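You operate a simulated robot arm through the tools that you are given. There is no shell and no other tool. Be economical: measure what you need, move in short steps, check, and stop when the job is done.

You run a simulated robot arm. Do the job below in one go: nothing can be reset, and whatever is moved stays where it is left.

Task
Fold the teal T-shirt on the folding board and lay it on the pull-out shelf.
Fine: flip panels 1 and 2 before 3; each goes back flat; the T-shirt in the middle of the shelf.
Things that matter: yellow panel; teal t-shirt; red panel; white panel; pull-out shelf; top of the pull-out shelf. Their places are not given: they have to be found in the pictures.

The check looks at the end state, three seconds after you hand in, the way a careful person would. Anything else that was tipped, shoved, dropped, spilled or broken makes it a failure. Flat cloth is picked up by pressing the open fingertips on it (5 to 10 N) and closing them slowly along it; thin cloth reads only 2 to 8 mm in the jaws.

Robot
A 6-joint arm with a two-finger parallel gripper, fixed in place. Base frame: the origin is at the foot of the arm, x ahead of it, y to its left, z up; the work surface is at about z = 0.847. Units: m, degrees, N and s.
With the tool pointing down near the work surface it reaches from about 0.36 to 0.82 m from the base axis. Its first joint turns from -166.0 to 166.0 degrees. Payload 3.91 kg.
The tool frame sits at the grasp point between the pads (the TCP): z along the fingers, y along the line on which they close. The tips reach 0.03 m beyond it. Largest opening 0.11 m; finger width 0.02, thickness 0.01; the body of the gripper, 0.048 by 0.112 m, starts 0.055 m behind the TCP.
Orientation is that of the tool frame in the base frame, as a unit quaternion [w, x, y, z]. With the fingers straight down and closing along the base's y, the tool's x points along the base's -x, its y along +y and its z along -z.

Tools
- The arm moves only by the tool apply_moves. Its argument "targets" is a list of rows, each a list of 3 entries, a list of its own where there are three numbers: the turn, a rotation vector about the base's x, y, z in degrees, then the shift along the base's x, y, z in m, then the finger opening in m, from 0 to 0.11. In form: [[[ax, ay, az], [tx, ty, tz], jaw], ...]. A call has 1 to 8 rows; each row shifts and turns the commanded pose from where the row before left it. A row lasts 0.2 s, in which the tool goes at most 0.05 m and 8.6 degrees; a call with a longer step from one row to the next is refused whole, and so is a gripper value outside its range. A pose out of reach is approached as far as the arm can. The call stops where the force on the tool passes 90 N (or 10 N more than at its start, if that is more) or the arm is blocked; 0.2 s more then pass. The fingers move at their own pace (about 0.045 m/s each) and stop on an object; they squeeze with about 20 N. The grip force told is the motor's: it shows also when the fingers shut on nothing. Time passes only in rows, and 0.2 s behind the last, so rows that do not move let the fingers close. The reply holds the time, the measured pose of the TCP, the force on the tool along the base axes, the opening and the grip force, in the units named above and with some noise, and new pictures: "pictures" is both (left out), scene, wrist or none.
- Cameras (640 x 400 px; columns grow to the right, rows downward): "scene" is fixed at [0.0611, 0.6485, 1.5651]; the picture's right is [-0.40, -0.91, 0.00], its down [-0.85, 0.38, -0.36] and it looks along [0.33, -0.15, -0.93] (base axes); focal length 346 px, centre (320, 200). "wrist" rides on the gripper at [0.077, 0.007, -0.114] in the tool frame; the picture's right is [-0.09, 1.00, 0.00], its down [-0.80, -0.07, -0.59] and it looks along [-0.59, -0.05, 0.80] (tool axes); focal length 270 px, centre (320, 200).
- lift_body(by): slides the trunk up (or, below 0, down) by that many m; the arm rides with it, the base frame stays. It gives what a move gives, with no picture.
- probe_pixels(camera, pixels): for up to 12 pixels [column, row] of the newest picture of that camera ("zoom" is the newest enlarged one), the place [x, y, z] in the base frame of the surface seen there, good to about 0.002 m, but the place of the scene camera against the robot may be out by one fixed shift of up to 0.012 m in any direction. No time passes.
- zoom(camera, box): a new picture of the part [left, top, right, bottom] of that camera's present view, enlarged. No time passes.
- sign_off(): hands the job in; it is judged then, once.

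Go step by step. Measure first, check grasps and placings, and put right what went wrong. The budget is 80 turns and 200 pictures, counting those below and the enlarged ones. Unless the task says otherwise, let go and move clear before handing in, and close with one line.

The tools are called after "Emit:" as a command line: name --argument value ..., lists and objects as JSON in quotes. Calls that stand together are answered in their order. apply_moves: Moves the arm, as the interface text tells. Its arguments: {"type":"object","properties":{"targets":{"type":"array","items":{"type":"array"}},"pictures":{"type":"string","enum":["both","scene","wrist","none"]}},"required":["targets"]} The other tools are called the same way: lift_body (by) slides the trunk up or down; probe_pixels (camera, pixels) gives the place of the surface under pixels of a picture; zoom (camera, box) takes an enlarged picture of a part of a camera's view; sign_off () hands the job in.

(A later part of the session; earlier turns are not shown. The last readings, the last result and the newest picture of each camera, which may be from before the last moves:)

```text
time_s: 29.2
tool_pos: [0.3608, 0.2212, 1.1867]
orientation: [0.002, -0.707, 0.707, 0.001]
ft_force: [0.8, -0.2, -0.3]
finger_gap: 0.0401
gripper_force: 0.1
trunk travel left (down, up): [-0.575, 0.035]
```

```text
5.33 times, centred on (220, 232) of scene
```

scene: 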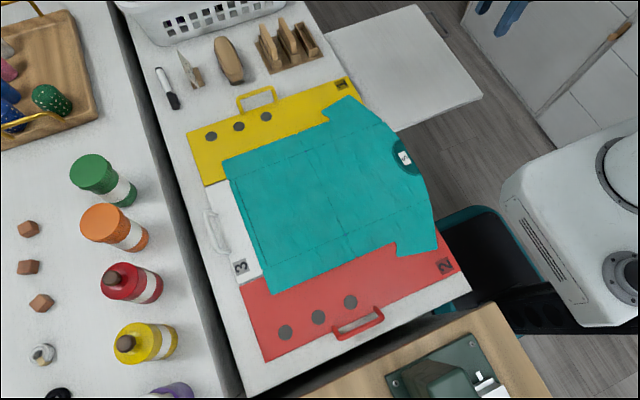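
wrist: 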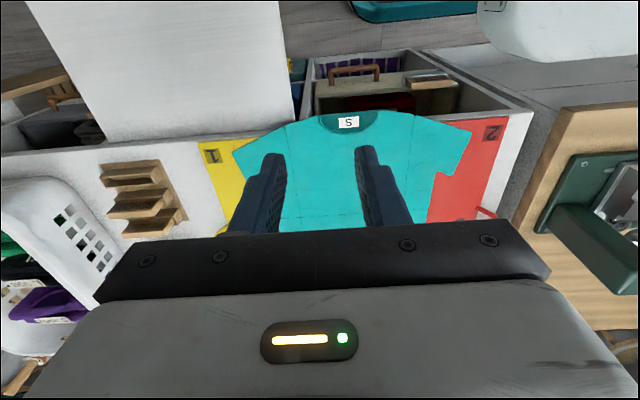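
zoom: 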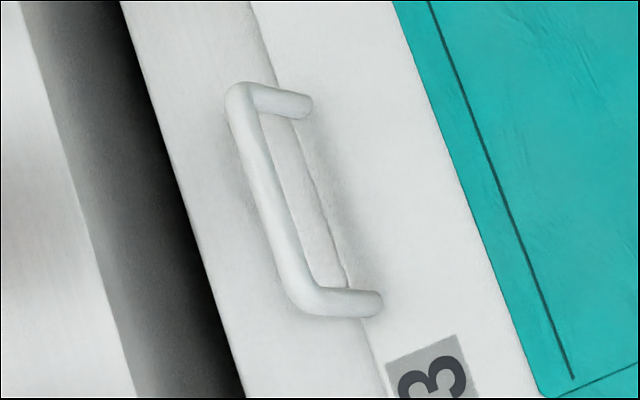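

True geometry (corrected): yellow bar at x≈0.611, y 0.53–0.60, z≈0.878; hinges at x≈0.44 / 0.21 and y≈0.511. I'll tilt the tool 30° toward +x and approach the yellow handle.

Emit:
apply_moves --targets '[[[0, 0, 0], [0.022, 0.036, -0.01], 0.04], [[0, 0, 0], [0.022, 0.036, -0.01], 0.04], [[0, 0, 0], [0.022, 0.036, -0.01], 0.04], [[0, 0, 0], [0.022, 0.036, -0.01], 0.03], [[0, -7.5, 0], [0.022, 0.036, -0.01], 0.028], [[0, -7.5, 0], [0.022, 0.036, -0.01], 0.028], [[0, -7.5, 0], [0.022, 0.036, -0.01], 0.028], [[0, -7.5, 0], [0.022, 0.036, -0.01], 0.028]]' --pictures "none"

Emit:
apply_moves --targets '[[[0, 0, 0], [0.013, 0.025, -0.03], 0.028], [[0, 0, 0], [0.013, 0.025, -0.03], 0.028], [[0, 0, 0], [0, 0, -0.02], 0.028], [[0, 0, 0], [0, 0, 0], 0.028]]' --pictures "both"

```text
time_s: 31.0
tool_pos: [0.5374, 0.5141, 1.1054]
orientation: [0.183, -0.683, 0.683, -0.183]
ft_force: [-0.4, 0.6, -0.4]
finger_gap: 0.0281
gripper_force: 0.0
trunk travel left (down, up): [-0.575, 0.035]
```

```text
time_s: 32.0
tool_pos: [0.5607, 0.5636, 1.0243]
orientation: [-0.184, 0.683, -0.683, 0.181]
ft_force: [-0.2, -0.3, 0.7]
finger_gap: 0.0283
gripper_force: 0.0
trunk travel left (down, up): [-0.575, 0.035]
```

scene: 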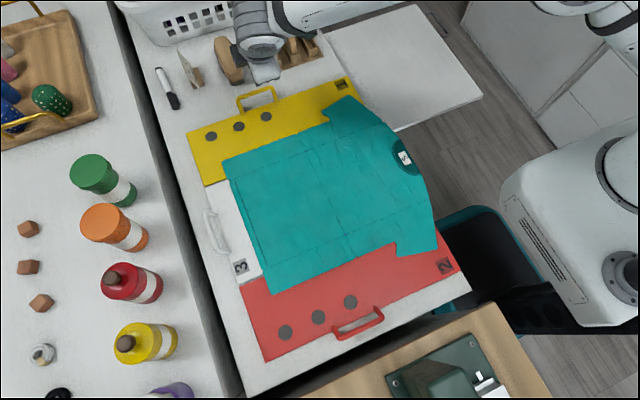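
wrist: 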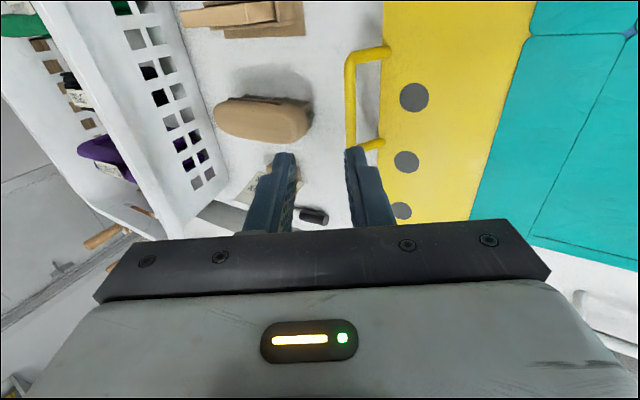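

The handle (wrist 350,95) is visible. Probe its bar with the wrist camera for a precise grasp.

Emit:
probe_pixels --camera "wrist" --pixels '[[350, 75], [350, 95], [350, 115], [350, 130], [365, 53], [383, 49], [365, 145], [382, 143], [378, 100], [384, 20], [536, 38], [475, 200]]'

```text
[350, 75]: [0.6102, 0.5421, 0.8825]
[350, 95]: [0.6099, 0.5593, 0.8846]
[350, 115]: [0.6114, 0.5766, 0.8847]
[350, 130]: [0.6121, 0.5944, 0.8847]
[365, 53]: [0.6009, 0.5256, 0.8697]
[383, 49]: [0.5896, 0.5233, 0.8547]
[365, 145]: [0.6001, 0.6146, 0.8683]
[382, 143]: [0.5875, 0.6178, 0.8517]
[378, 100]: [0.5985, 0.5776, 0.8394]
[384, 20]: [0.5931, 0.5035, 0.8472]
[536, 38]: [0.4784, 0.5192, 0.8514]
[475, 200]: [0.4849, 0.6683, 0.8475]
```

Bar centre ≈ (0.611, 0.568, 0.879). Approach along the tilted tool axis.

Emit:
apply_moves --targets '[[[0, 0, 0], [0.0015, 0, -0.032], 0.028], [[0, 0, 0], [0.0015, 0, -0.03], 0.028], [[0, 0, 0], [0.012, 0, -0.021], 0.028], [[0, 0, 0], [0.012, 0, -0.021], 0.028], [[0, 0, 0], [0.01, 0, -0.017], 0.028], [[0, 0, 0], [0.006, 0, -0.0105], 0.028], [[0, 0, 0], [0, 0, 0], 0.028]]' --pictures "wrist"

```text
time_s: 33.6
tool_pos: [0.6074, 0.5598, 0.8936]
orientation: [-0.183, 0.683, -0.683, 0.183]
ft_force: [-0.1, 0.7, -1.0]
finger_gap: 0.0282
gripper_force: 0.1
trunk travel left (down, up): [-0.575, 0.035]
```

wrist: 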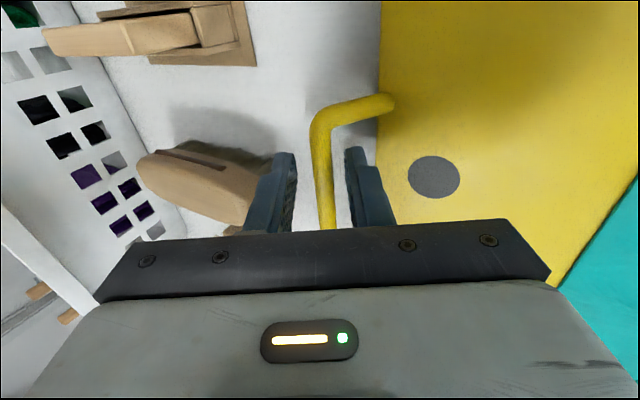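

Bar sits between the fingers. Close and lift along the first part of the arc.

Emit:
apply_moves --targets '[[[0, 0, 0], [0, 0, 0], 0.0], [[0, 0, 0], [0, 0, 0], 0.0], [[0, 0, 0], [0, 0, 0], 0.0], [[0, 0, 0], [-0.0062, 0, 0.0229], 0.0], [[0, 0, 0], [-0.0095, 0, 0.0223], 0.0], [[0, 0, 0], [0, 0, 0], 0.0]]' --pictures "both"

```text
time_s: 35.0
tool_pos: [0.5902, 0.5594, 0.9382]
orientation: [-0.183, 0.684, -0.683, 0.182]
ft_force: [-17.4, 8.5, -10.5]
finger_gap: 0.0106
gripper_force: 45.1
trunk travel left (down, up): [-0.575, 0.035]
```

scene: 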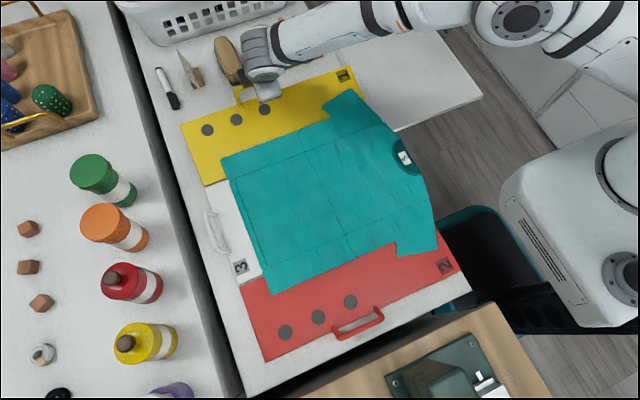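
wrist: 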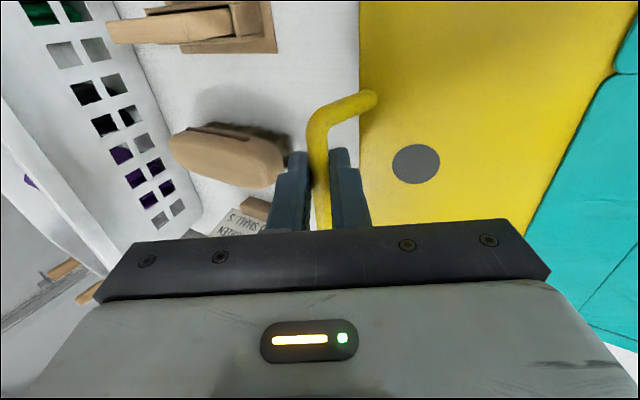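

The panel lifts; a -17 N x force suggests my arc is a few mm too far out. Continue with a small -x correction.

Emit:
apply_moves --targets '[[[0, 0, 0], [-0.0155, 0, 0.0208], 0.0], [[0, 0, 0], [-0.0152, 0, 0.0189], 0.0], [[0, 0, 0], [-0.0178, 0, 0.0165], 0.0], [[0, 0, 0], [-0.0199, 0, 0.0139], 0.0], [[0, 0, 0], [0, 0, 0], 0.0]]' --pictures "scene"

```text
time_s: 36.2
tool_pos: [0.5221, 0.5599, 1.0102]
orientation: [0.184, -0.682, 0.683, -0.183]
ft_force: [4.3, 5.1, 4.5]
finger_gap: 0.0105
gripper_force: 45.0
trunk travel left (down, up): [-0.575, 0.035]
```

scene: 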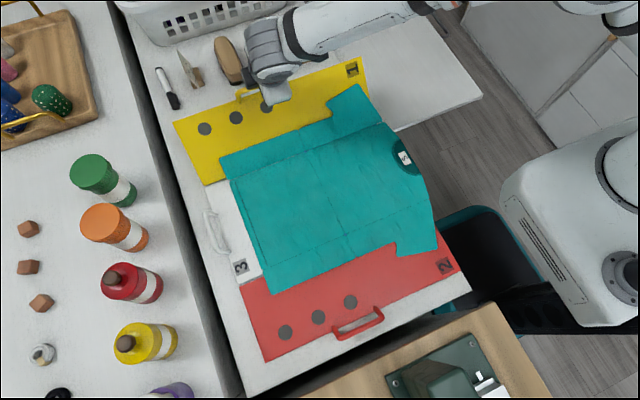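

Working well, forces small. Continue over the top.

Emit:
apply_moves --targets '[[[0, 0, 0], [-0.0216, 0, 0.0111], 0.0], [[0, 0, 0], [-0.023, 0, 0.0079], 0.0], [[0, 0, 0], [-0.0238, 0, 0.0046], 0.0], [[0, 0, 0], [-0.0212, 0, 0.0013], 0.0], [[0, 0, 0], [0, 0, 0], 0.0]]' --pictures "scene"

Emit:
apply_moves --targets '[[[0, 0, 0], [-0.0242, 0, -0.0017], 0.0], [[0, 0, 0], [-0.0238, 0, -0.005], 0.0], [[0, 0, 0], [-0.0228, 0, -0.0083], 0.0], [[0, 0, 0], [-0.0214, 0, -0.0114], 0.0], [[0, 0, 0], [0, 0, 0], 0.0]]' --pictures "both"

```text
time_s: 37.4
tool_pos: [0.4305, 0.5584, 1.0338]
orientation: [-0.182, 0.683, -0.683, 0.183]
ft_force: [-1.0, -1.7, 0.8]
finger_gap: 0.0104
gripper_force: 44.7
trunk travel left (down, up): [-0.575, 0.035]
```

scene: 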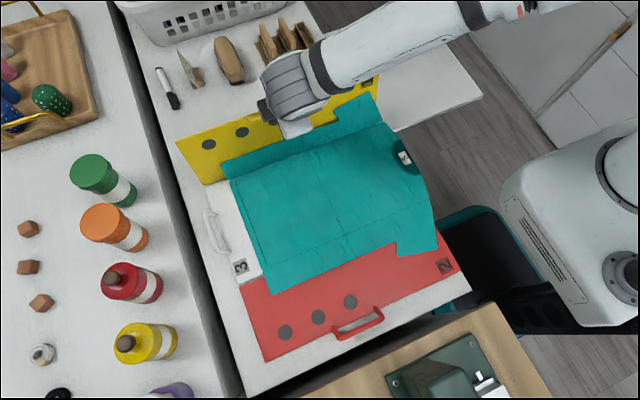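

```text
time_s: 38.6
tool_pos: [0.3385, 0.5597, 1.007]
orientation: [0.183, -0.683, 0.683, -0.182]
ft_force: [1.2, -7.7, -2.5]
finger_gap: 0.0108
gripper_force: 45.5
trunk travel left (down, up): [-0.575, 0.035]
```

scene: 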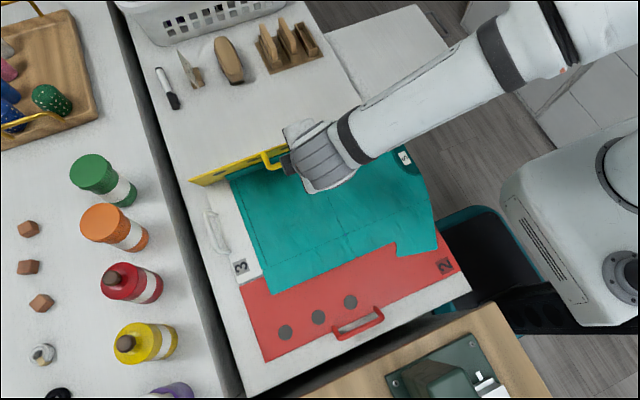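
wrist: 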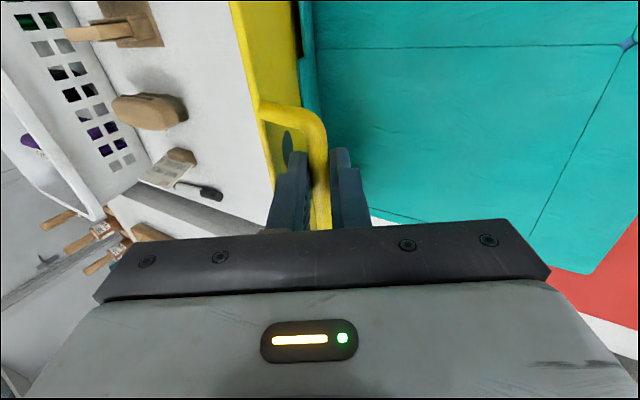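

Panel 1 is past vertical (~110°). Continue down toward flat, gently.

Emit:
apply_moves --targets '[[[0, 0, 0], [-0.0196, 0, -0.0143], 0.0], [[0, 0, 0], [-0.0175, 0, -0.0169], 0.0], [[0, 0, 0], [-0.015, 0, -0.0191], 0.0], [[0, 0, 0], [-0.0121, 0, -0.021], 0.0], [[0, 0, 0], [0, 0, 0], 0.0]]' --pictures "both"

```text
time_s: 39.6
tool_pos: [0.2982, 0.5596, 0.9677]
orientation: [0.199, -0.676, 0.686, -0.183]
ft_force: [54.0, -24.5, 73.3]
finger_gap: 0.0109
gripper_force: 44.5
trunk travel left (down, up): [-0.575, 0.035]
stopped in row 4: the force on the tool passed its limit (the readings are from after the stop); the commanded pose is now the measured one
```

scene: 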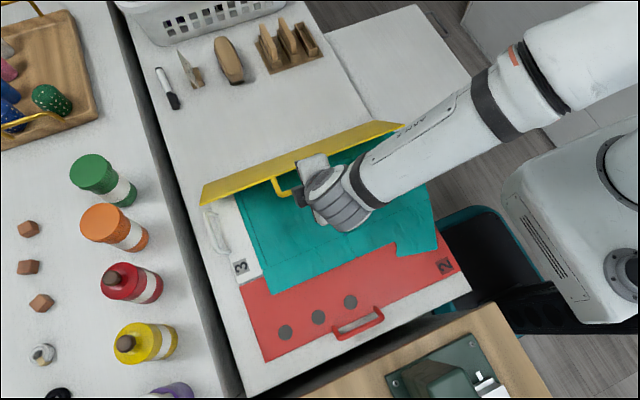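
wrist: 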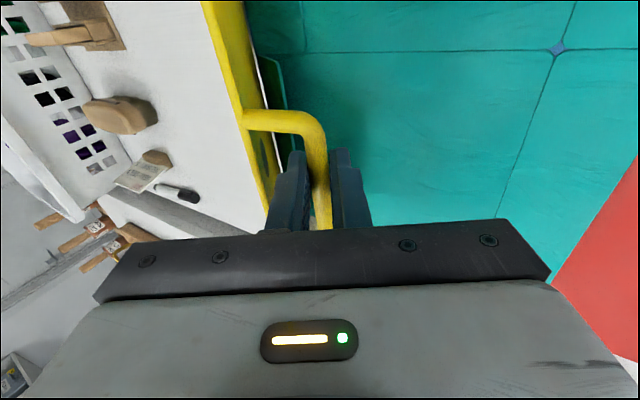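

The inner finger met the panel edge at ~125°. I'll back off a hair and tilt the tool further (to ~58°) about the bar so the finger clears.

Emit:
apply_moves --targets '[[[0, -3, 0], [0.004, 0, 0.004], 0.0], [[0, -8, 0], [-0.0015, 0, -0.001], 0.0], [[0, -8, 0], [-0.0015, 0, -0.0015], 0.0], [[0, -8, 0], [-0.0015, 0, -0.0015], 0.0], [[0, 0, 0], [0, 0, 0], 0.0]]' --pictures "both"

```text
time_s: 40.8
tool_pos: [0.2957, 0.5614, 0.9611]
orientation: [0.351, -0.614, 0.622, -0.337]
ft_force: [36.0, -5.4, 37.6]
finger_gap: 0.0106
gripper_force: 45.5
trunk travel left (down, up): [-0.575, 0.035]
```

scene: 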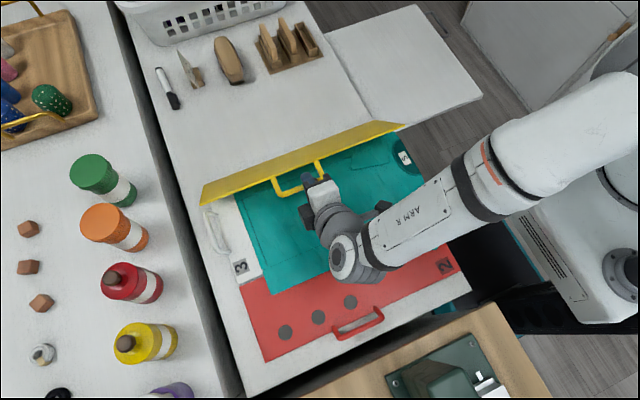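
wrist: 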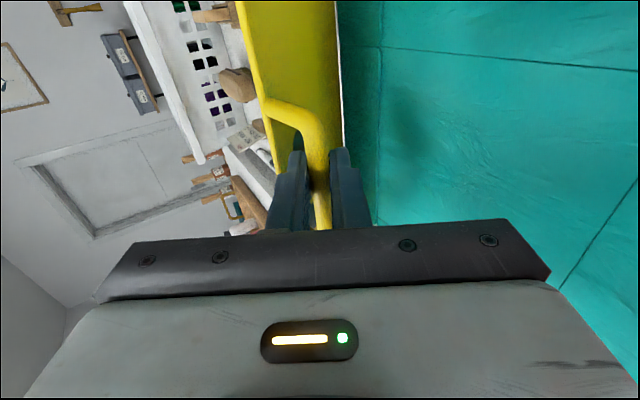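

Resistance of ~50 N opposes further motion at ~130°. I'll back off along the arc slightly to see if it's a stop or a jam.

Emit:
apply_moves --targets '[[[0, 0, 0], [0.006, 0, 0.007], 0.0], [[0, 0, 0], [0, 0, 0], 0.0]]' --pictures "none"

Emit:
apply_moves --targets '[[[0, 0, 0], [-0.003, 0, -0.0035], 0.0], [[0, 0, 0], [0, 0, 0], 0.0]]' --pictures "none"

Emit:
zoom --camera "scene" --box '[190, 110, 430, 260]'

```text
time_s: 41.4
tool_pos: [0.2959, 0.5613, 0.9624]
orientation: [0.347, -0.619, 0.62, -0.335]
ft_force: [22.0, -18.1, 4.6]
finger_gap: 0.0105
gripper_force: 44.6
trunk travel left (down, up): [-0.575, 0.035]
```

```text
time_s: 42.0
tool_pos: [0.2937, 0.5601, 0.9636]
orientation: [0.349, -0.618, 0.62, -0.334]
ft_force: [34.1, -26.3, -1.4]
finger_gap: 0.0104
gripper_force: 45.2
trunk travel left (down, up): [-0.575, 0.035]
```

```text
2.67 times, centred on (310, 185) of scene
```

zoom: 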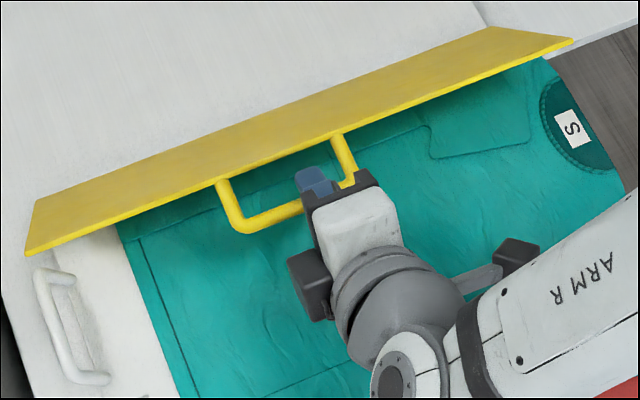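

The sleeve side now lies flat folded on the middle (notch visible at zoom 430,150), so the fold took and the panel is at its stop. Now bring panel 1 back, unwinding the tilt.

Emit:
apply_moves --targets '[[[0, 7, 0], [0.0185, 0, 0.018], 0.0], [[0, 7, 0], [0.021, 0, 0.0155], 0.0], [[0, 7, 0], [0.0225, 0, 0.0125], 0.0], [[0, 7, 0], [0.0235, 0, 0.009], 0.0], [[0, 0, 0], [0, 0, 0], 0.0]]' --pictures "scene"

```text
time_s: 43.2
tool_pos: [0.3775, 0.5615, 1.0218]
orientation: [0.191, -0.68, 0.686, -0.175]
ft_force: [-3.8, -34.5, 10.2]
finger_gap: 0.0105
gripper_force: 45.2
trunk travel left (down, up): [-0.575, 0.035]
```

scene: 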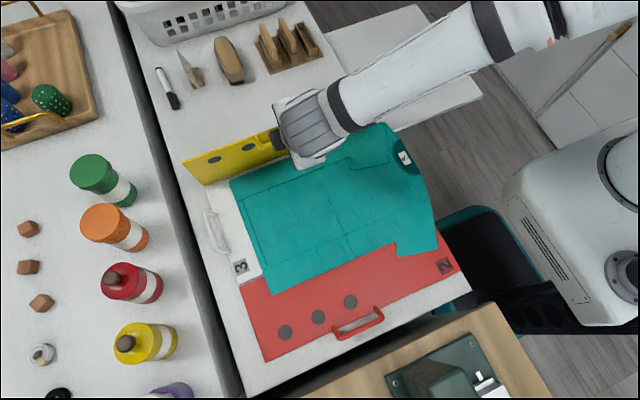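

The shirt flap stays folded on the middle. Continue returning; relieve the -y side force a little.

Emit:
apply_moves --targets '[[[0, 0, 0], [0.027, -0.002, 0.009], 0.0], [[0, 0, 0], [0.026, -0.001, 0.003], 0.0], [[0, 0, 0], [0.0212, 0, -0.0013], 0.0], [[0, 0, 0], [0.0238, 0, -0.0046], 0.0], [[0, 0, 0], [0.023, 0, -0.0079], 0.0], [[0, 0, 0], [0.0216, 0, -0.0111], 0.0], [[0, 0, 0], [0, 0, 0], 0.0]]' --pictures "scene"

```text
time_s: 44.8
tool_pos: [0.5199, 0.5638, 1.0093]
orientation: [0.192, -0.681, 0.685, -0.174]
ft_force: [12.5, -8.8, 22.5]
finger_gap: 0.0105
gripper_force: 44.8
trunk travel left (down, up): [-0.575, 0.035]
```

scene: 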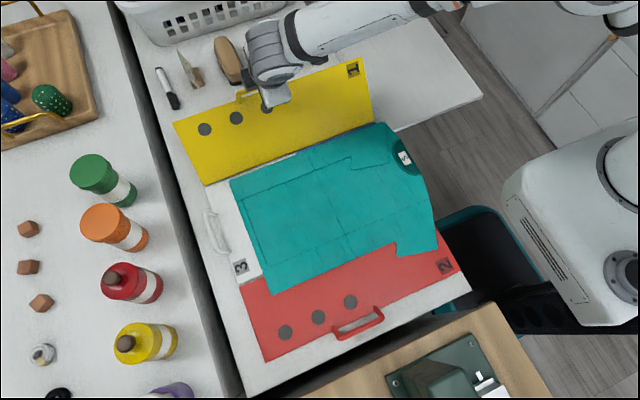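

Panel 1 coming down. Finish lowering.

Emit:
apply_moves --targets '[[[0, 0, 0], [0.0199, 0, -0.0139], 0.0], [[0, 0, 0], [0.0178, 0, -0.0165], 0.0], [[0, 0, 0], [0.0158, 0, -0.0189], 0.0], [[0, 0, 0], [0.0135, 0, -0.0208], 0.0], [[0, 0, 0], [0.0095, 0, -0.0223], 0.0], [[0, 0, 0], [0.0062, 0, -0.02], 0.0], [[0, 0, 0], [0, 0, 0], 0.0]]' --pictures "both"

```text
time_s: 46.4
tool_pos: [0.6079, 0.563, 0.8933]
orientation: [0.192, -0.681, 0.685, -0.175]
ft_force: [51.0, 11.4, 12.7]
finger_gap: 0.0106
gripper_force: 45.4
trunk travel left (down, up): [-0.575, 0.035]
```

scene: 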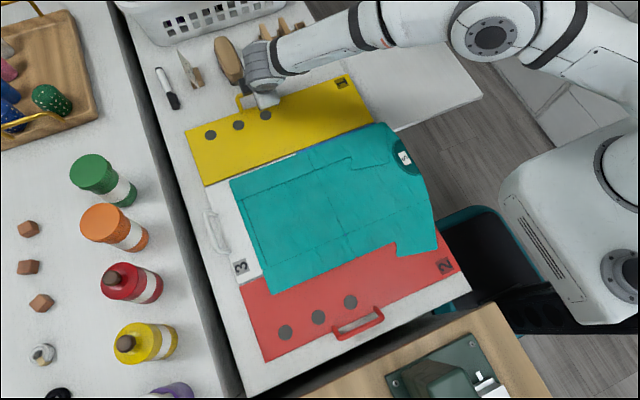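
wrist: 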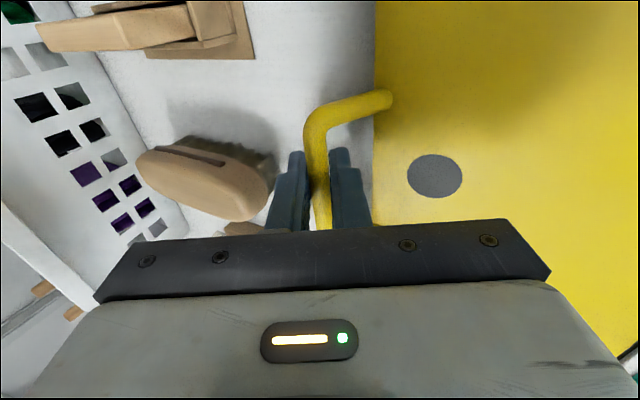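

Position matches the original grasp. Relieve the x force, press slightly down, release and back out along the tool axis.

Emit:
apply_moves --targets '[[[0, 0, 0], [0.004, 0, -0.001], 0.0], [[0, 0, 0], [0, 0, -0.001], 0.0], [[0, 0, 0], [0, 0, 0], 0.026], [[0, 0, 0], [0, 0, 0], 0.026], [[0, 0, 0], [-0.01, 0, 0.017], 0.026], [[0, 0, 0], [-0.015, 0, 0.026], 0.026], [[0, 0, 0], [-0.02, 0, 0.035], 0.03], [[0, 0, 0], [-0.02, 0, 0.035], 0.03]]' --pictures "both"

Emit:
probe_pixels --camera "scene" --pixels '[[188, 133], [255, 92], [220, 130], [345, 77], [300, 125], [255, 165], [206, 183]]'

```text
time_s: 48.2
tool_pos: [0.5418, 0.5625, 1.0054]
orientation: [0.189, -0.68, 0.686, -0.176]
ft_force: [0.3, -0.7, 0.7]
finger_gap: 0.03
gripper_force: 0.1
trunk travel left (down, up): [-0.575, 0.035]
```

scene: 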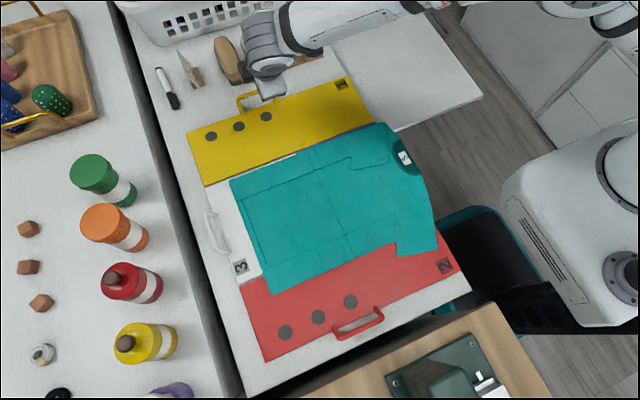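
wrist: 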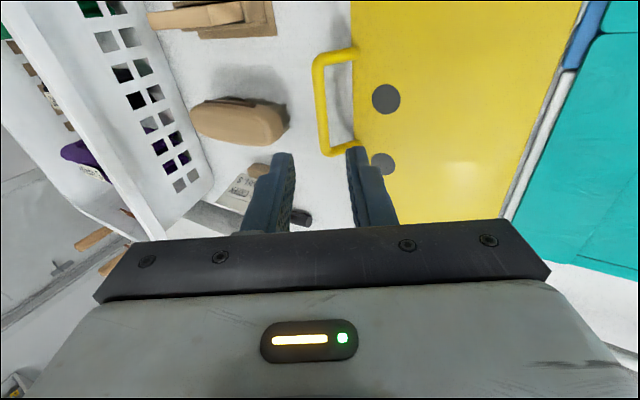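

```text
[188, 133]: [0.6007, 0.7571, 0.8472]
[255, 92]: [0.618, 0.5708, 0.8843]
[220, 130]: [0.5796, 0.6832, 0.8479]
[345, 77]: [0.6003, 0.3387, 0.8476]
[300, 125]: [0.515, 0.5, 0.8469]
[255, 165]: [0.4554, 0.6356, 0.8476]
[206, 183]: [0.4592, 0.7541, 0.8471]
```

Panel 1 is flat again and handle back in place. Now go to the red handle (bar at about x 0.032, y 0.56) with mirrored tilt.

Emit:
apply_moves --targets '[[[-1.15, 7.5, 0], [-0.04, 0, 0.01], 0.03], [[0, 7.5, 0], [-0.04, 0, 0.01], 0.03], [[0, 7.5, 0], [-0.04, 0, 0.01], 0.028], [[0, 7.5, 0], [-0.04, 0, 0], 0.028], [[0, 7.5, 0], [-0.04, 0, 0], 0.028], [[0, 7.5, 0], [-0.04, 0, 0], 0.028], [[0, 7.5, 0], [-0.04, 0, 0.0], 0.028], [[0, 7.5, 0], [-0.04, 0, 0.0], 0.028]]' --pictures "none"

Emit:
apply_moves --targets '[[[0, 0, 0], [-0.04, 0, 0], 0.028], [[0, 0, 0], [-0.04, 0, 0], 0.028], [[0, 0, 0], [-0.03, 0, -0.01], 0.028], [[0, 0, 0], [-0.015, 0, -0.015], 0.028], [[0, 0, 0], [0, 0, 0], 0.028]]' --pictures "wrist"

```text
time_s: 50.0
tool_pos: [0.2195, 0.5628, 1.033]
orientation: [-0.184, -0.681, 0.684, 0.184]
ft_force: [0.6, -0.6, -0.1]
finger_gap: 0.0281
gripper_force: 0.1
trunk travel left (down, up): [-0.575, 0.035]
```

```text
time_s: 51.2
tool_pos: [0.0951, 0.5623, 1.0073]
orientation: [-0.183, -0.682, 0.684, 0.184]
ft_force: [0.7, -0.2, -0.9]
finger_gap: 0.0283
gripper_force: 0.0
trunk travel left (down, up): [-0.575, 0.035]
```

wrist: 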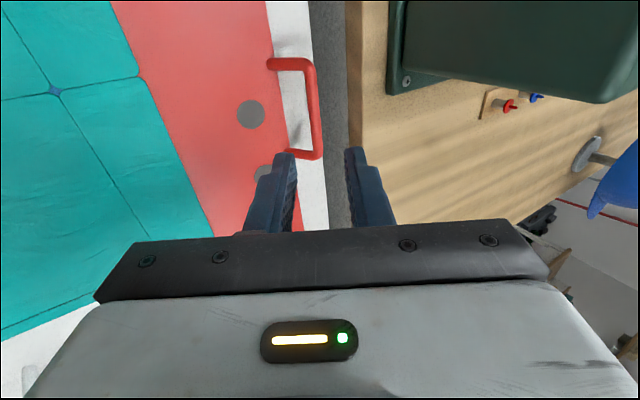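

Emit:
probe_pixels --camera "wrist" --pixels '[[313, 80], [314, 100], [316, 120], [318, 140], [300, 153], [270, 64], [285, 153], [350, 100], [380, 80], [372, 140], [268, 20], [180, 120]]'

```text
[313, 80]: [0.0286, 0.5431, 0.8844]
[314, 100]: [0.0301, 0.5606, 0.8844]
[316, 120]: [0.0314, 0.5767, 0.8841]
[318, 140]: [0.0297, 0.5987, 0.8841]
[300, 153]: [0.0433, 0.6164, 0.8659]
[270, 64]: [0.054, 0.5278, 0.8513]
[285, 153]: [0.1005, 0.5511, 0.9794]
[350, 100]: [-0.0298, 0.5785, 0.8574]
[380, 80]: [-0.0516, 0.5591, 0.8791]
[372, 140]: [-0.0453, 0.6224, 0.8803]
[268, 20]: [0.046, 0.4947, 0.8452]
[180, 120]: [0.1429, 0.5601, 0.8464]
```

Red bar centre ≈ (0.030, 0.57, 0.879). Approach along the tilted axis and grip.

Emit:
apply_moves --targets '[[[0, 0, 0], [-0.01, 0, -0.023], 0.028], [[0, 0, 0], [-0.008, 0, -0.023], 0.028], [[0, 0, 0], [-0.012, 0, -0.021], 0.028], [[0, 0, 0], [-0.012, 0, -0.021], 0.028], [[0, 0, 0], [-0.01, 0, -0.017], 0.028], [[0, 0, 0], [-0.006, 0, -0.0105], 0.028], [[0, 0, 0], [0, 0, 0], 0.028]]' --pictures "wrist"

```text
time_s: 52.8
tool_pos: [0.0363, 0.5638, 0.8932]
orientation: [-0.183, -0.681, 0.684, 0.185]
ft_force: [-0.3, 0.7, -0.1]
finger_gap: 0.0278
gripper_force: 0.1
trunk travel left (down, up): [-0.575, 0.035]
```

wrist: 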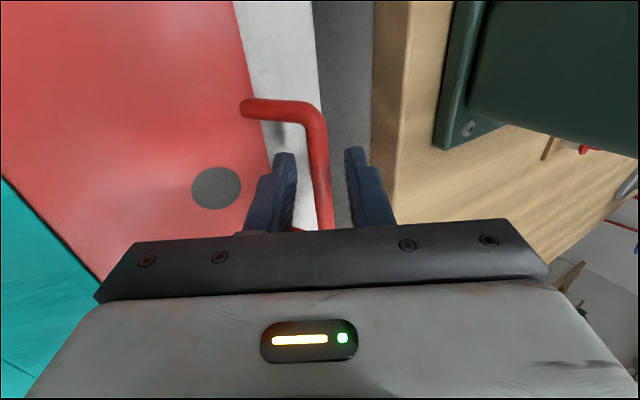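

Close and lift panel 2 along the mirrored arc.

Emit:
apply_moves --targets '[[[0, 0, 0], [0, 0, 0], 0.0], [[0, 0, 0], [0, 0, 0], 0.0], [[0, 0, 0], [0.0065, 0, 0.0229], 0.0], [[0, 0, 0], [0.011, 0, 0.0223], 0.0], [[0, 0, 0], [0.0135, 0, 0.0208], 0.0], [[0, 0, 0], [0.0155, 0, 0.0189], 0.0], [[0, 0, 0], [0, 0, 0], 0.0]]' --pictures "scene"

```text
time_s: 54.4
tool_pos: [0.0798, 0.563, 0.9788]
orientation: [-0.182, -0.682, 0.684, 0.184]
ft_force: [-24.5, 6.5, 23.8]
finger_gap: 0.0105
gripper_force: 44.5
trunk travel left (down, up): [-0.575, 0.035]
```

scene: 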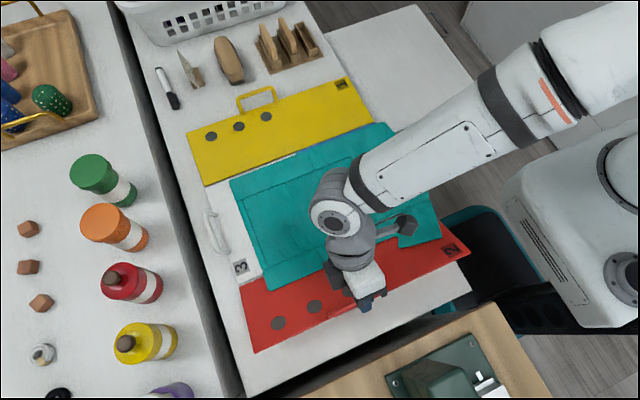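

Force is radial outward (~34 N): my arc is ~3 mm inside; correct and continue.

Emit:
apply_moves --targets '[[[0, 0, 0], [0.0155, 0, 0.019], 0.0], [[0, 0, 0], [0.0195, 0, 0.0142], 0.0], [[0, 0, 0], [0.0216, 0, 0.0111], 0.0], [[0, 0, 0], [0.023, 0, 0.0079], 0.0], [[0, 0, 0], [0.0238, 0, 0.0046], 0.0], [[0, 0, 0], [0.0212, 0, 0.0013], 0.0], [[0, 0, 0], [0, 0, 0], 0.0]]' --pictures "scene"

```text
time_s: 56.0
tool_pos: [0.2062, 0.5628, 1.0361]
orientation: [-0.183, -0.682, 0.684, 0.184]
ft_force: [-0.4, 12.5, 31.2]
finger_gap: 0.0103
gripper_force: 45.6
trunk travel left (down, up): [-0.575, 0.035]
```

scene: 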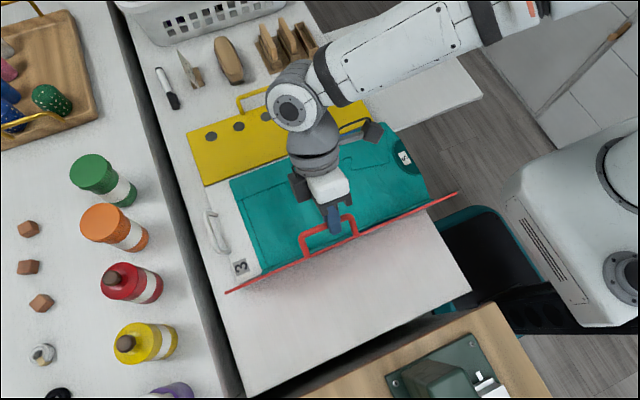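

Continue past vertical while increasing the tilt so the inner finger clears.

Emit:
apply_moves --targets '[[[0, 0, 0], [0.0242, -0.0, 0.0008], 0.0], [[0, 7, 0], [0.0251, 0, -0.0063], 0.0], [[0, 7, 0], [0.0241, 0, -0.0096], 0.0], [[0, 7, 0], [0.0227, 0, -0.0127], 0.0], [[0, 7, 0], [0.0209, 0, -0.0156], 0.0], [[0, 0, 0], [0, 0, 0], 0.0]]' --pictures "scene"

```text
time_s: 57.4
tool_pos: [0.3248, 0.5622, 0.9904]
orientation: [-0.344, -0.617, 0.619, 0.344]
ft_force: [4.1, 11.3, 6.5]
finger_gap: 0.0101
gripper_force: 44.7
trunk travel left (down, up): [-0.575, 0.035]
```

scene: 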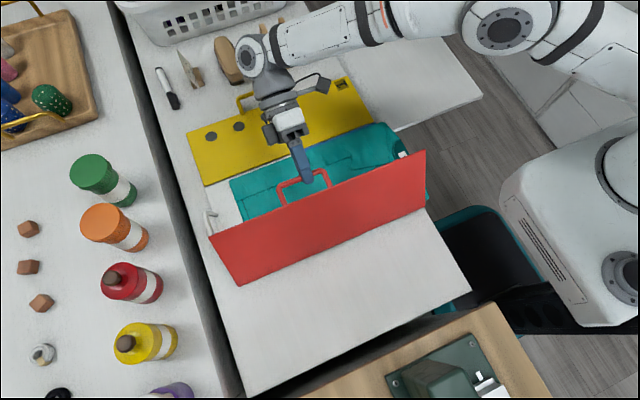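

Low forces. Advance to the stop in small steps.

Emit:
apply_moves --targets '[[[0, 0, 0], [0.0092, 0, -0.0083], 0.0], [[0, 0, 0], [0.0083, 0, -0.0087], 0.0], [[0, 0, 0], [0.004, 0, -0.0045], 0.0], [[0, 0, 0], [0, 0, 0], 0.0]]' --pictures "both"

```text
time_s: 58.4
tool_pos: [0.3454, 0.5615, 0.9698]
orientation: [-0.344, -0.617, 0.62, 0.342]
ft_force: [-3.1, 7.4, -4.1]
finger_gap: 0.0102
gripper_force: 44.8
trunk travel left (down, up): [-0.575, 0.035]
```

scene: 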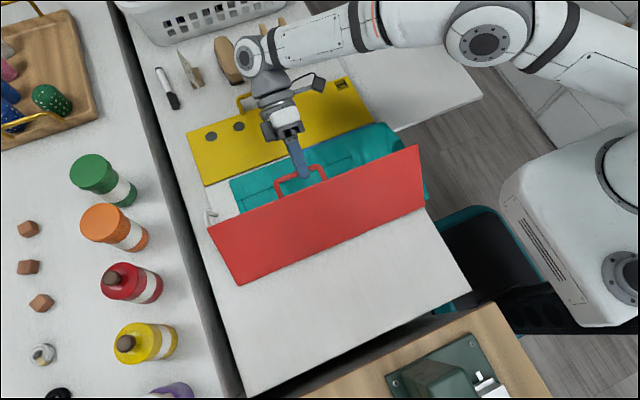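
wrist: 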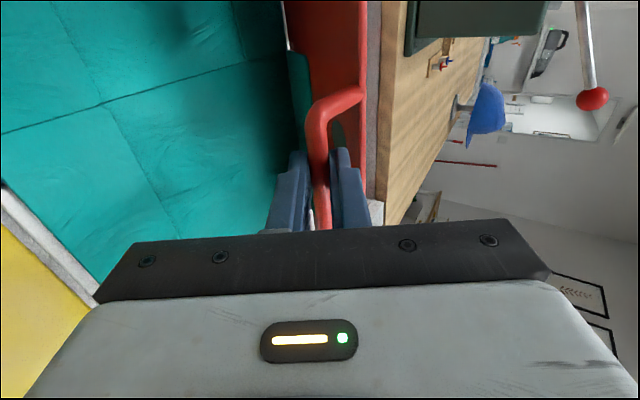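

No resistance yet; keep going a little further.

Emit:
apply_moves --targets '[[[0, 0, 0], [0.004, 0, -0.005], 0.0], [[0, 0, 0], [0.004, 0, -0.005], 0.0], [[0, 0, 0], [0.003, 0, -0.005], 0.0], [[0, 0, 0], [0, 0, 0], 0.0]]' --pictures "wrist"

```text
time_s: 59.4
tool_pos: [0.3517, 0.5611, 0.9648]
orientation: [0.342, 0.619, -0.617, -0.345]
ft_force: [-37.4, 7.8, 48.2]
finger_gap: 0.0104
gripper_force: 45.4
trunk travel left (down, up): [-0.575, 0.035]
```

wrist: 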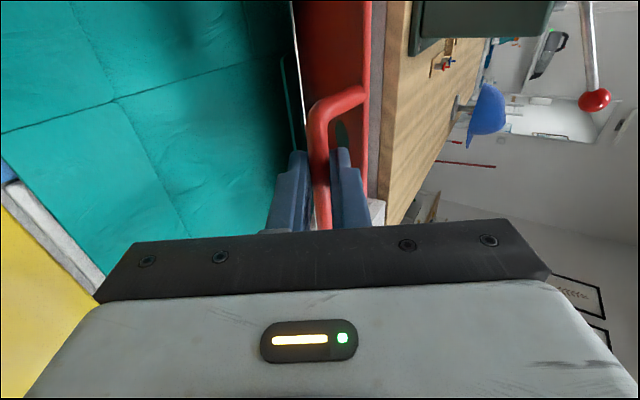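

Stop reached. Return panel 2, unwinding the tilt.

Emit:
apply_moves --targets '[[[0, 0, 0], [-0.008, 0, 0.011], 0.0], [[0, -7, 0], [-0.0185, 0, 0.018], 0.0], [[0, -7, 0], [-0.021, 0, 0.0155], 0.0], [[0, -7, 0], [-0.0225, 0, 0.0125], 0.0], [[0, -7, 0], [-0.0235, 0, 0.009], 0.0], [[0, 0, 0], [0, 0, 0], 0.0]]' --pictures "scene"

```text
time_s: 60.8
tool_pos: [0.2643, 0.5612, 1.0245]
orientation: [-0.18, -0.682, 0.684, 0.185]
ft_force: [14.4, 7.2, 41.6]
finger_gap: 0.0107
gripper_force: 45.1
trunk travel left (down, up): [-0.575, 0.035]
```

scene: 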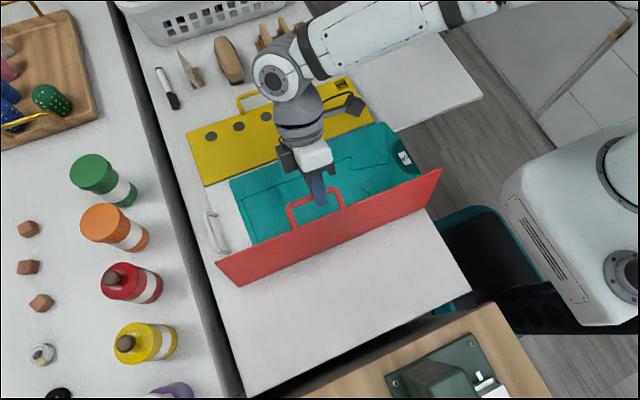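

The red-side flap stays folded. Continue lowering with a slight upward correction.

Emit:
apply_moves --targets '[[[0, 0, 0], [-0.02, 0, 0.009], 0.0], [[0, 0, 0], [-0.019, 0, 0.0055], 0.0], [[0, 0, 0], [-0.019, 0, 0.002], 0.0], [[0, 0, 0], [-0.0212, 0, -0.0005], 0.0], [[0, 0, 0], [-0.0238, 0, -0.0046], 0.0], [[0, 0, 0], [-0.023, 0, -0.0079], 0.0], [[0, 0, 0], [-0.0216, 0, -0.0111], 0.0], [[0, 0, 0], [0, 0, 0], 0.0]]' --pictures "scene"

```text
time_s: 62.6
tool_pos: [0.1179, 0.5617, 1.0103]
orientation: [-0.184, -0.681, 0.684, 0.183]
ft_force: [10.2, -3.7, -16.9]
finger_gap: 0.0106
gripper_force: 44.9
trunk travel left (down, up): [-0.575, 0.035]
```

scene: 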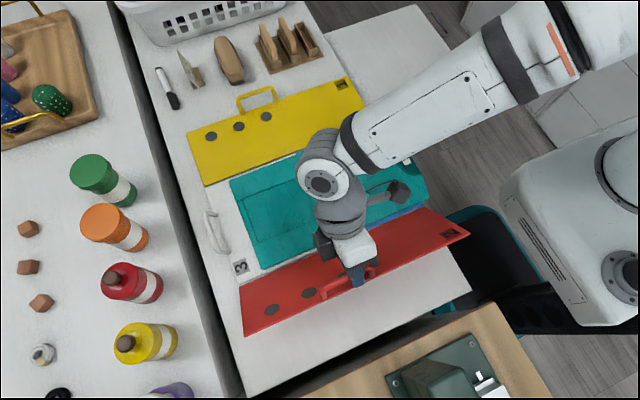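

Finish lowering panel 2.

Emit:
apply_moves --targets '[[[0, 0, 0], [-0.0199, 0, -0.0149], 0.0], [[0, 0, 0], [-0.0178, 0, -0.0165], 0.0], [[0, 0, 0], [-0.0152, 0, -0.0189], 0.0], [[0, 0, 0], [-0.0125, 0, -0.0208], 0.0], [[0, 0, 0], [-0.0095, 0, -0.0223], 0.0], [[0, 0, 0], [-0.0062, 0, -0.0229], 0.0], [[0, 0, 0], [0, 0, 0], 0.0]]' --pictures "wrist"

```text
time_s: 64.2
tool_pos: [0.0369, 0.5619, 0.895]
orientation: [-0.184, -0.682, 0.684, 0.184]
ft_force: [5.2, -0.6, 0.6]
finger_gap: 0.0105
gripper_force: 45.2
trunk travel left (down, up): [-0.575, 0.035]
```

wrist: 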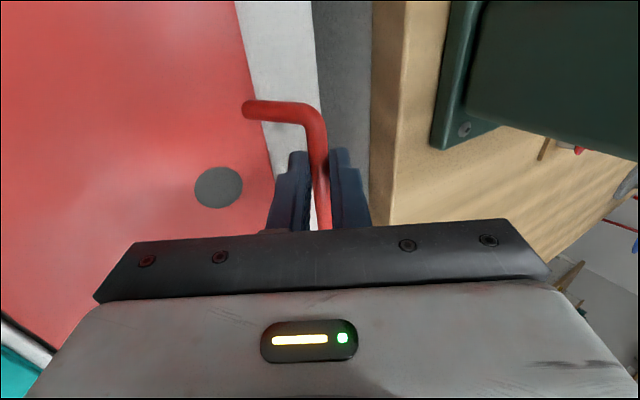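

Lower 2 mm, release and retreat, then untilt.

Emit:
apply_moves --targets '[[[0, 0, 0], [0, 0, -0.002], 0.0], [[0, 0, 0], [0, 0, 0], 0.026], [[0, 0, 0], [0, 0, 0], 0.026], [[0, 0, 0], [0.01, 0, 0.017], 0.026], [[0, 0, 0], [0.015, 0, 0.026], 0.026], [[0, 0, 0], [0.02, 0, 0.035], 0.03], [[0, -7.5, 0], [0.02, 0, 0.035], 0.03], [[0, -7.5, 0], [0.02, 0, 0.035], 0.03]]' --pictures "none"

Emit:
apply_moves --targets '[[[0, -7.5, 0], [0.02, 0, 0.03], 0.03], [[0, -7.5, 0], [0.02, 0, 0.02], 0.03], [[0, 0, -8.5], [0.02, 0, 0.01], 0.03], [[0, 0, -8.5], [0.02, 0, 0.01], 0.03], [[0, 0, -8.5], [0.02, 0, 0], 0.03], [[0, 0, -8.5], [0.02, 0, 0], 0.03], [[0, 0, -8.5], [0.02, 0, 0], 0.03], [[0, 0, -8.5], [0.02, 0, 0], 0.03]]' --pictures "scene"

```text
time_s: 66.0
tool_pos: [0.1219, 0.5597, 1.0438]
orientation: [-0.092, -0.699, 0.703, 0.092]
ft_force: [0.8, -0.6, 0.4]
finger_gap: 0.03
gripper_force: 0.1
trunk travel left (down, up): [-0.575, 0.035]
```

```text
time_s: 67.8
tool_pos: [0.2809, 0.5614, 1.1145]
orientation: [-0.001, -0.332, 0.943, 0.001]
ft_force: [0.5, -0.4, 0.5]
finger_gap: 0.0301
gripper_force: 0.1
trunk travel left (down, up): [-0.575, 0.035]
```

scene: 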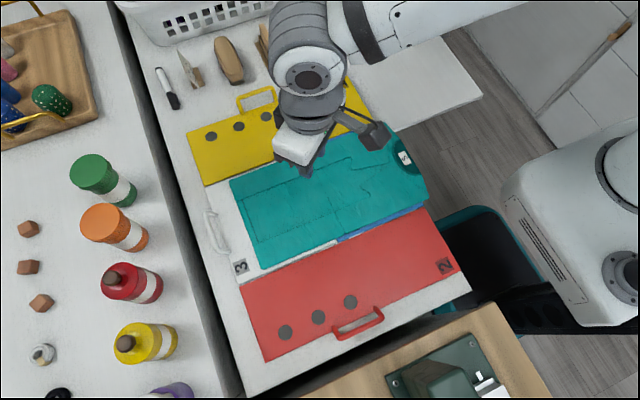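

Both sides are folded onto the middle; red panel flat. Finish the yaw and tilt toward +y for the white handle.

Emit:
apply_moves --targets '[[[0, 0, -7.8], [0.005, 0.01, 0], 0.03], [[0, 0, -7.8], [0.005, 0.01, 0], 0.03], [[0, 0, -7.8], [0.005, 0.01, 0], 0.03], [[0, 0, -7.8], [0.005, 0.01, 0], 0.03], [[0, 0, -7.6], [0.005, 0.01, 0], 0.03], [[7.5, 0, 0], [0.005, 0.01, -0.005], 0.03], [[7.5, 0, 0], [0.005, 0.01, -0.005], 0.03], [[7.5, 0, 0], [0, 0.01, -0.01], 0.028]]' --pictures "none"

Emit:
apply_moves --targets '[[[7.5, 0, 0], [0, 0.02, -0.02], 0.028], [[0, 0, 0], [0, 0.02, -0.03], 0.028], [[0, 0, 0], [0, 0.01, -0.03], 0.028], [[0, 0, 0], [0, 0, 0], 0.028]]' --pictures "both"

```text
time_s: 69.6
tool_pos: [0.3166, 0.6446, 1.095]
orientation: [0.001, 0.0, 0.98, 0.197]
ft_force: [-0.4, 0.8, -0.1]
finger_gap: 0.028
gripper_force: 0.0
trunk travel left (down, up): [-0.575, 0.035]
```

```text
time_s: 70.6
tool_pos: [0.3147, 0.6899, 1.0159]
orientation: [0.0, 0.0, 0.966, 0.259]
ft_force: [-0.2, -0.4, 0.0]
finger_gap: 0.028
gripper_force: 0.1
trunk travel left (down, up): [-0.575, 0.035]
```

scene: 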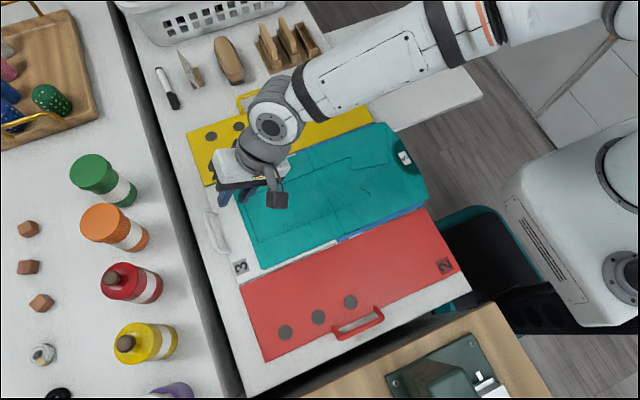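
wrist: 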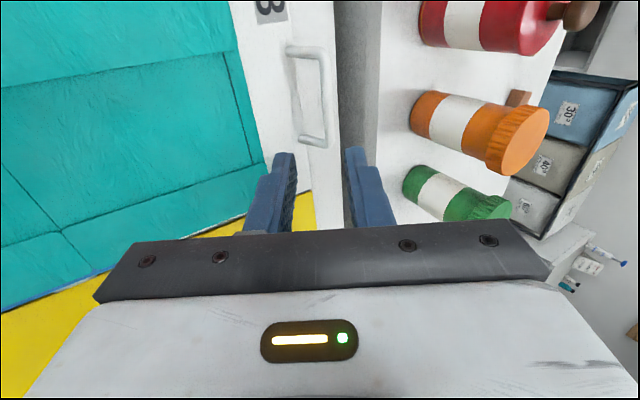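

White handle visible at wrist (322,95). Probe.

Emit:
probe_pixels --camera "wrist" --pixels '[[323, 70], [324, 90], [325, 110], [325, 125], [290, 51], [303, 140], [372, 100], [378, 140], [345, 100], [230, 55], [222, 52], [440, 190]]'

Emit:
zoom --camera "wrist" --box '[220, 0, 420, 160]'

```text
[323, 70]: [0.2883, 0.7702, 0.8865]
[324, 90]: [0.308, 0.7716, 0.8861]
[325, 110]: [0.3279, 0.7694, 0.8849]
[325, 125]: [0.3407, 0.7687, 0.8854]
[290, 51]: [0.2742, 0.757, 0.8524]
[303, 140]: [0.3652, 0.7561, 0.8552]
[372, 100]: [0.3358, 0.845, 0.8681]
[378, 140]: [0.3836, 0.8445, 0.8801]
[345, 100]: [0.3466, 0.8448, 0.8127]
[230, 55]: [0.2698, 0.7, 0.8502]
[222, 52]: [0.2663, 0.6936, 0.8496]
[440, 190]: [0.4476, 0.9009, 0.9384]
```

```text
2.50 times, centred on (320, 80) of wrist
```

zoom: 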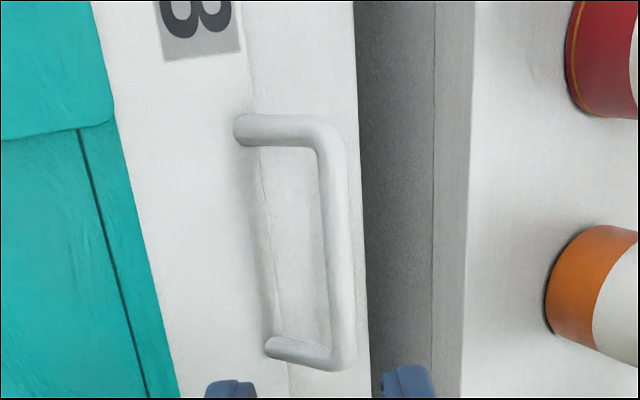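

Bar centre ≈ (0.32, 0.770, 0.880). Approach.

Emit:
apply_moves --targets '[[[0, 0, 0], [0.004, 0.0226, -0.036], 0.028], [[0, 0, 0], [0, 0.013, -0.0225], 0.028], [[0, 0, 0], [0, 0.013, -0.0225], 0.028], [[0, 0, 0], [0, 0.012, -0.0208], 0.028], [[0, 0, 0], [0, 0.012, -0.0208], 0.028], [[0, 0, 0], [0, 0, 0], 0.028]]' --pictures "wrist"

```text
time_s: 72.0
tool_pos: [0.3192, 0.7655, 0.8907]
orientation: [0.002, -0.001, 0.966, 0.26]
ft_force: [-0.5, -0.5, 0.4]
finger_gap: 0.028
gripper_force: 0.0
trunk travel left (down, up): [-0.575, 0.035]
```

wrist: 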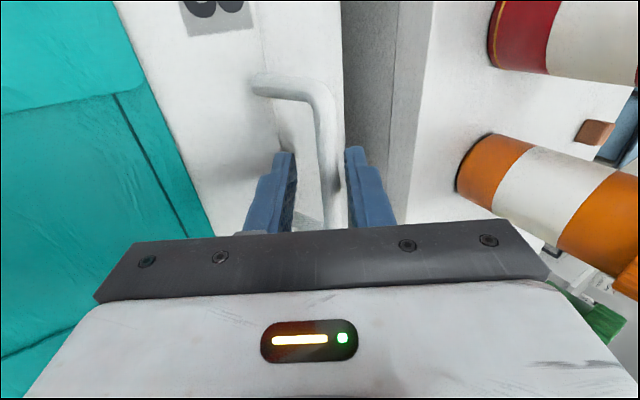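

Close and lift panel 3.

Emit:
apply_moves --targets '[[[0, 0, 0], [0, 0, 0], 0.0], [[0, 0, 0], [0, 0, 0], 0.0], [[0, 0, 0], [0, -0.0053, 0.0274], 0.0], [[0, 0, 0], [0, -0.008, 0.0261], 0.0], [[0, 0, 0], [0, -0.0107, 0.0252], 0.0], [[0, 0, 0], [0, -0.0132, 0.024], 0.0], [[0, 0, 0], [0, 0, 0], 0.0]]' --pictures "scene"

```text
time_s: 73.6
tool_pos: [0.3196, 0.7291, 0.9938]
orientation: [0.001, 0.001, 0.966, 0.26]
ft_force: [7.2, 8.8, 5.0]
finger_gap: 0.0101
gripper_force: 45.5
trunk travel left (down, up): [-0.575, 0.035]
```

scene: 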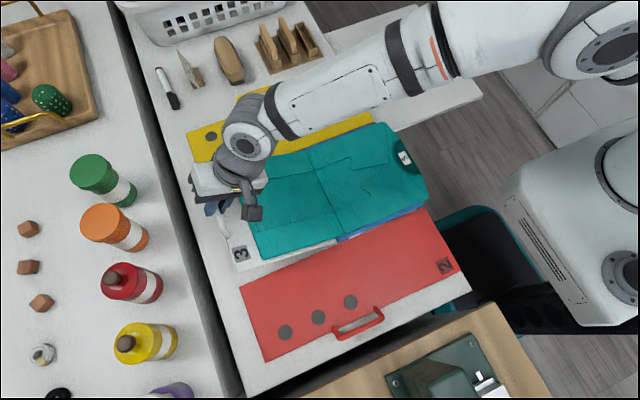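

Forces small. Continue up.

Emit:
apply_moves --targets '[[[0, 0, 0], [0, -0.0157, 0.0224], 0.0], [[0, 0, 0], [0, -0.018, 0.0207], 0.0], [[0, 0, 0], [0, -0.02, 0.0186], 0.0], [[0, 0, 0], [0, -0.0219, 0.0165], 0.0], [[0, 0, 0], [0, -0.0234, 0.0141], 0.0], [[0, 0, 0], [0, -0.0248, 0.0116], 0.0], [[0, 0, 0], [0, 0, 0], 0.0]]' --pictures "none"

Emit:
apply_moves --targets '[[[0, 0, 0], [0, -0.0259, 0.0089], 0.0], [[0, 0, 0], [0, -0.0267, 0.0061], 0.0], [[0, 0, 0], [0, -0.0272, 0.0034], 0.0], [[0, 0, 0], [0, -0.0273, 0.0004], 0.0], [[0, 0, 0], [0, 0, 0], 0.0]]' --pictures "scene"

```text
time_s: 75.2
tool_pos: [0.3197, 0.6046, 1.0894]
orientation: [-0.004, 0.001, 0.968, 0.253]
ft_force: [8.1, -16.1, -55.2]
finger_gap: 0.0106
gripper_force: 45.4
trunk travel left (down, up): [-0.575, 0.035]
```

```text
time_s: 76.4
tool_pos: [0.3184, 0.4977, 1.1165]
orientation: [0.002, 0.0, 0.965, 0.262]
ft_force: [-0.7, -0.9, 0.1]
finger_gap: 0.0
gripper_force: 37.5
trunk travel left (down, up): [-0.575, 0.035]
```

scene: 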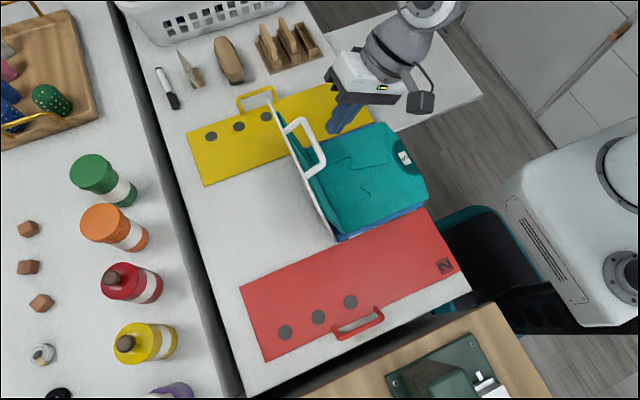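

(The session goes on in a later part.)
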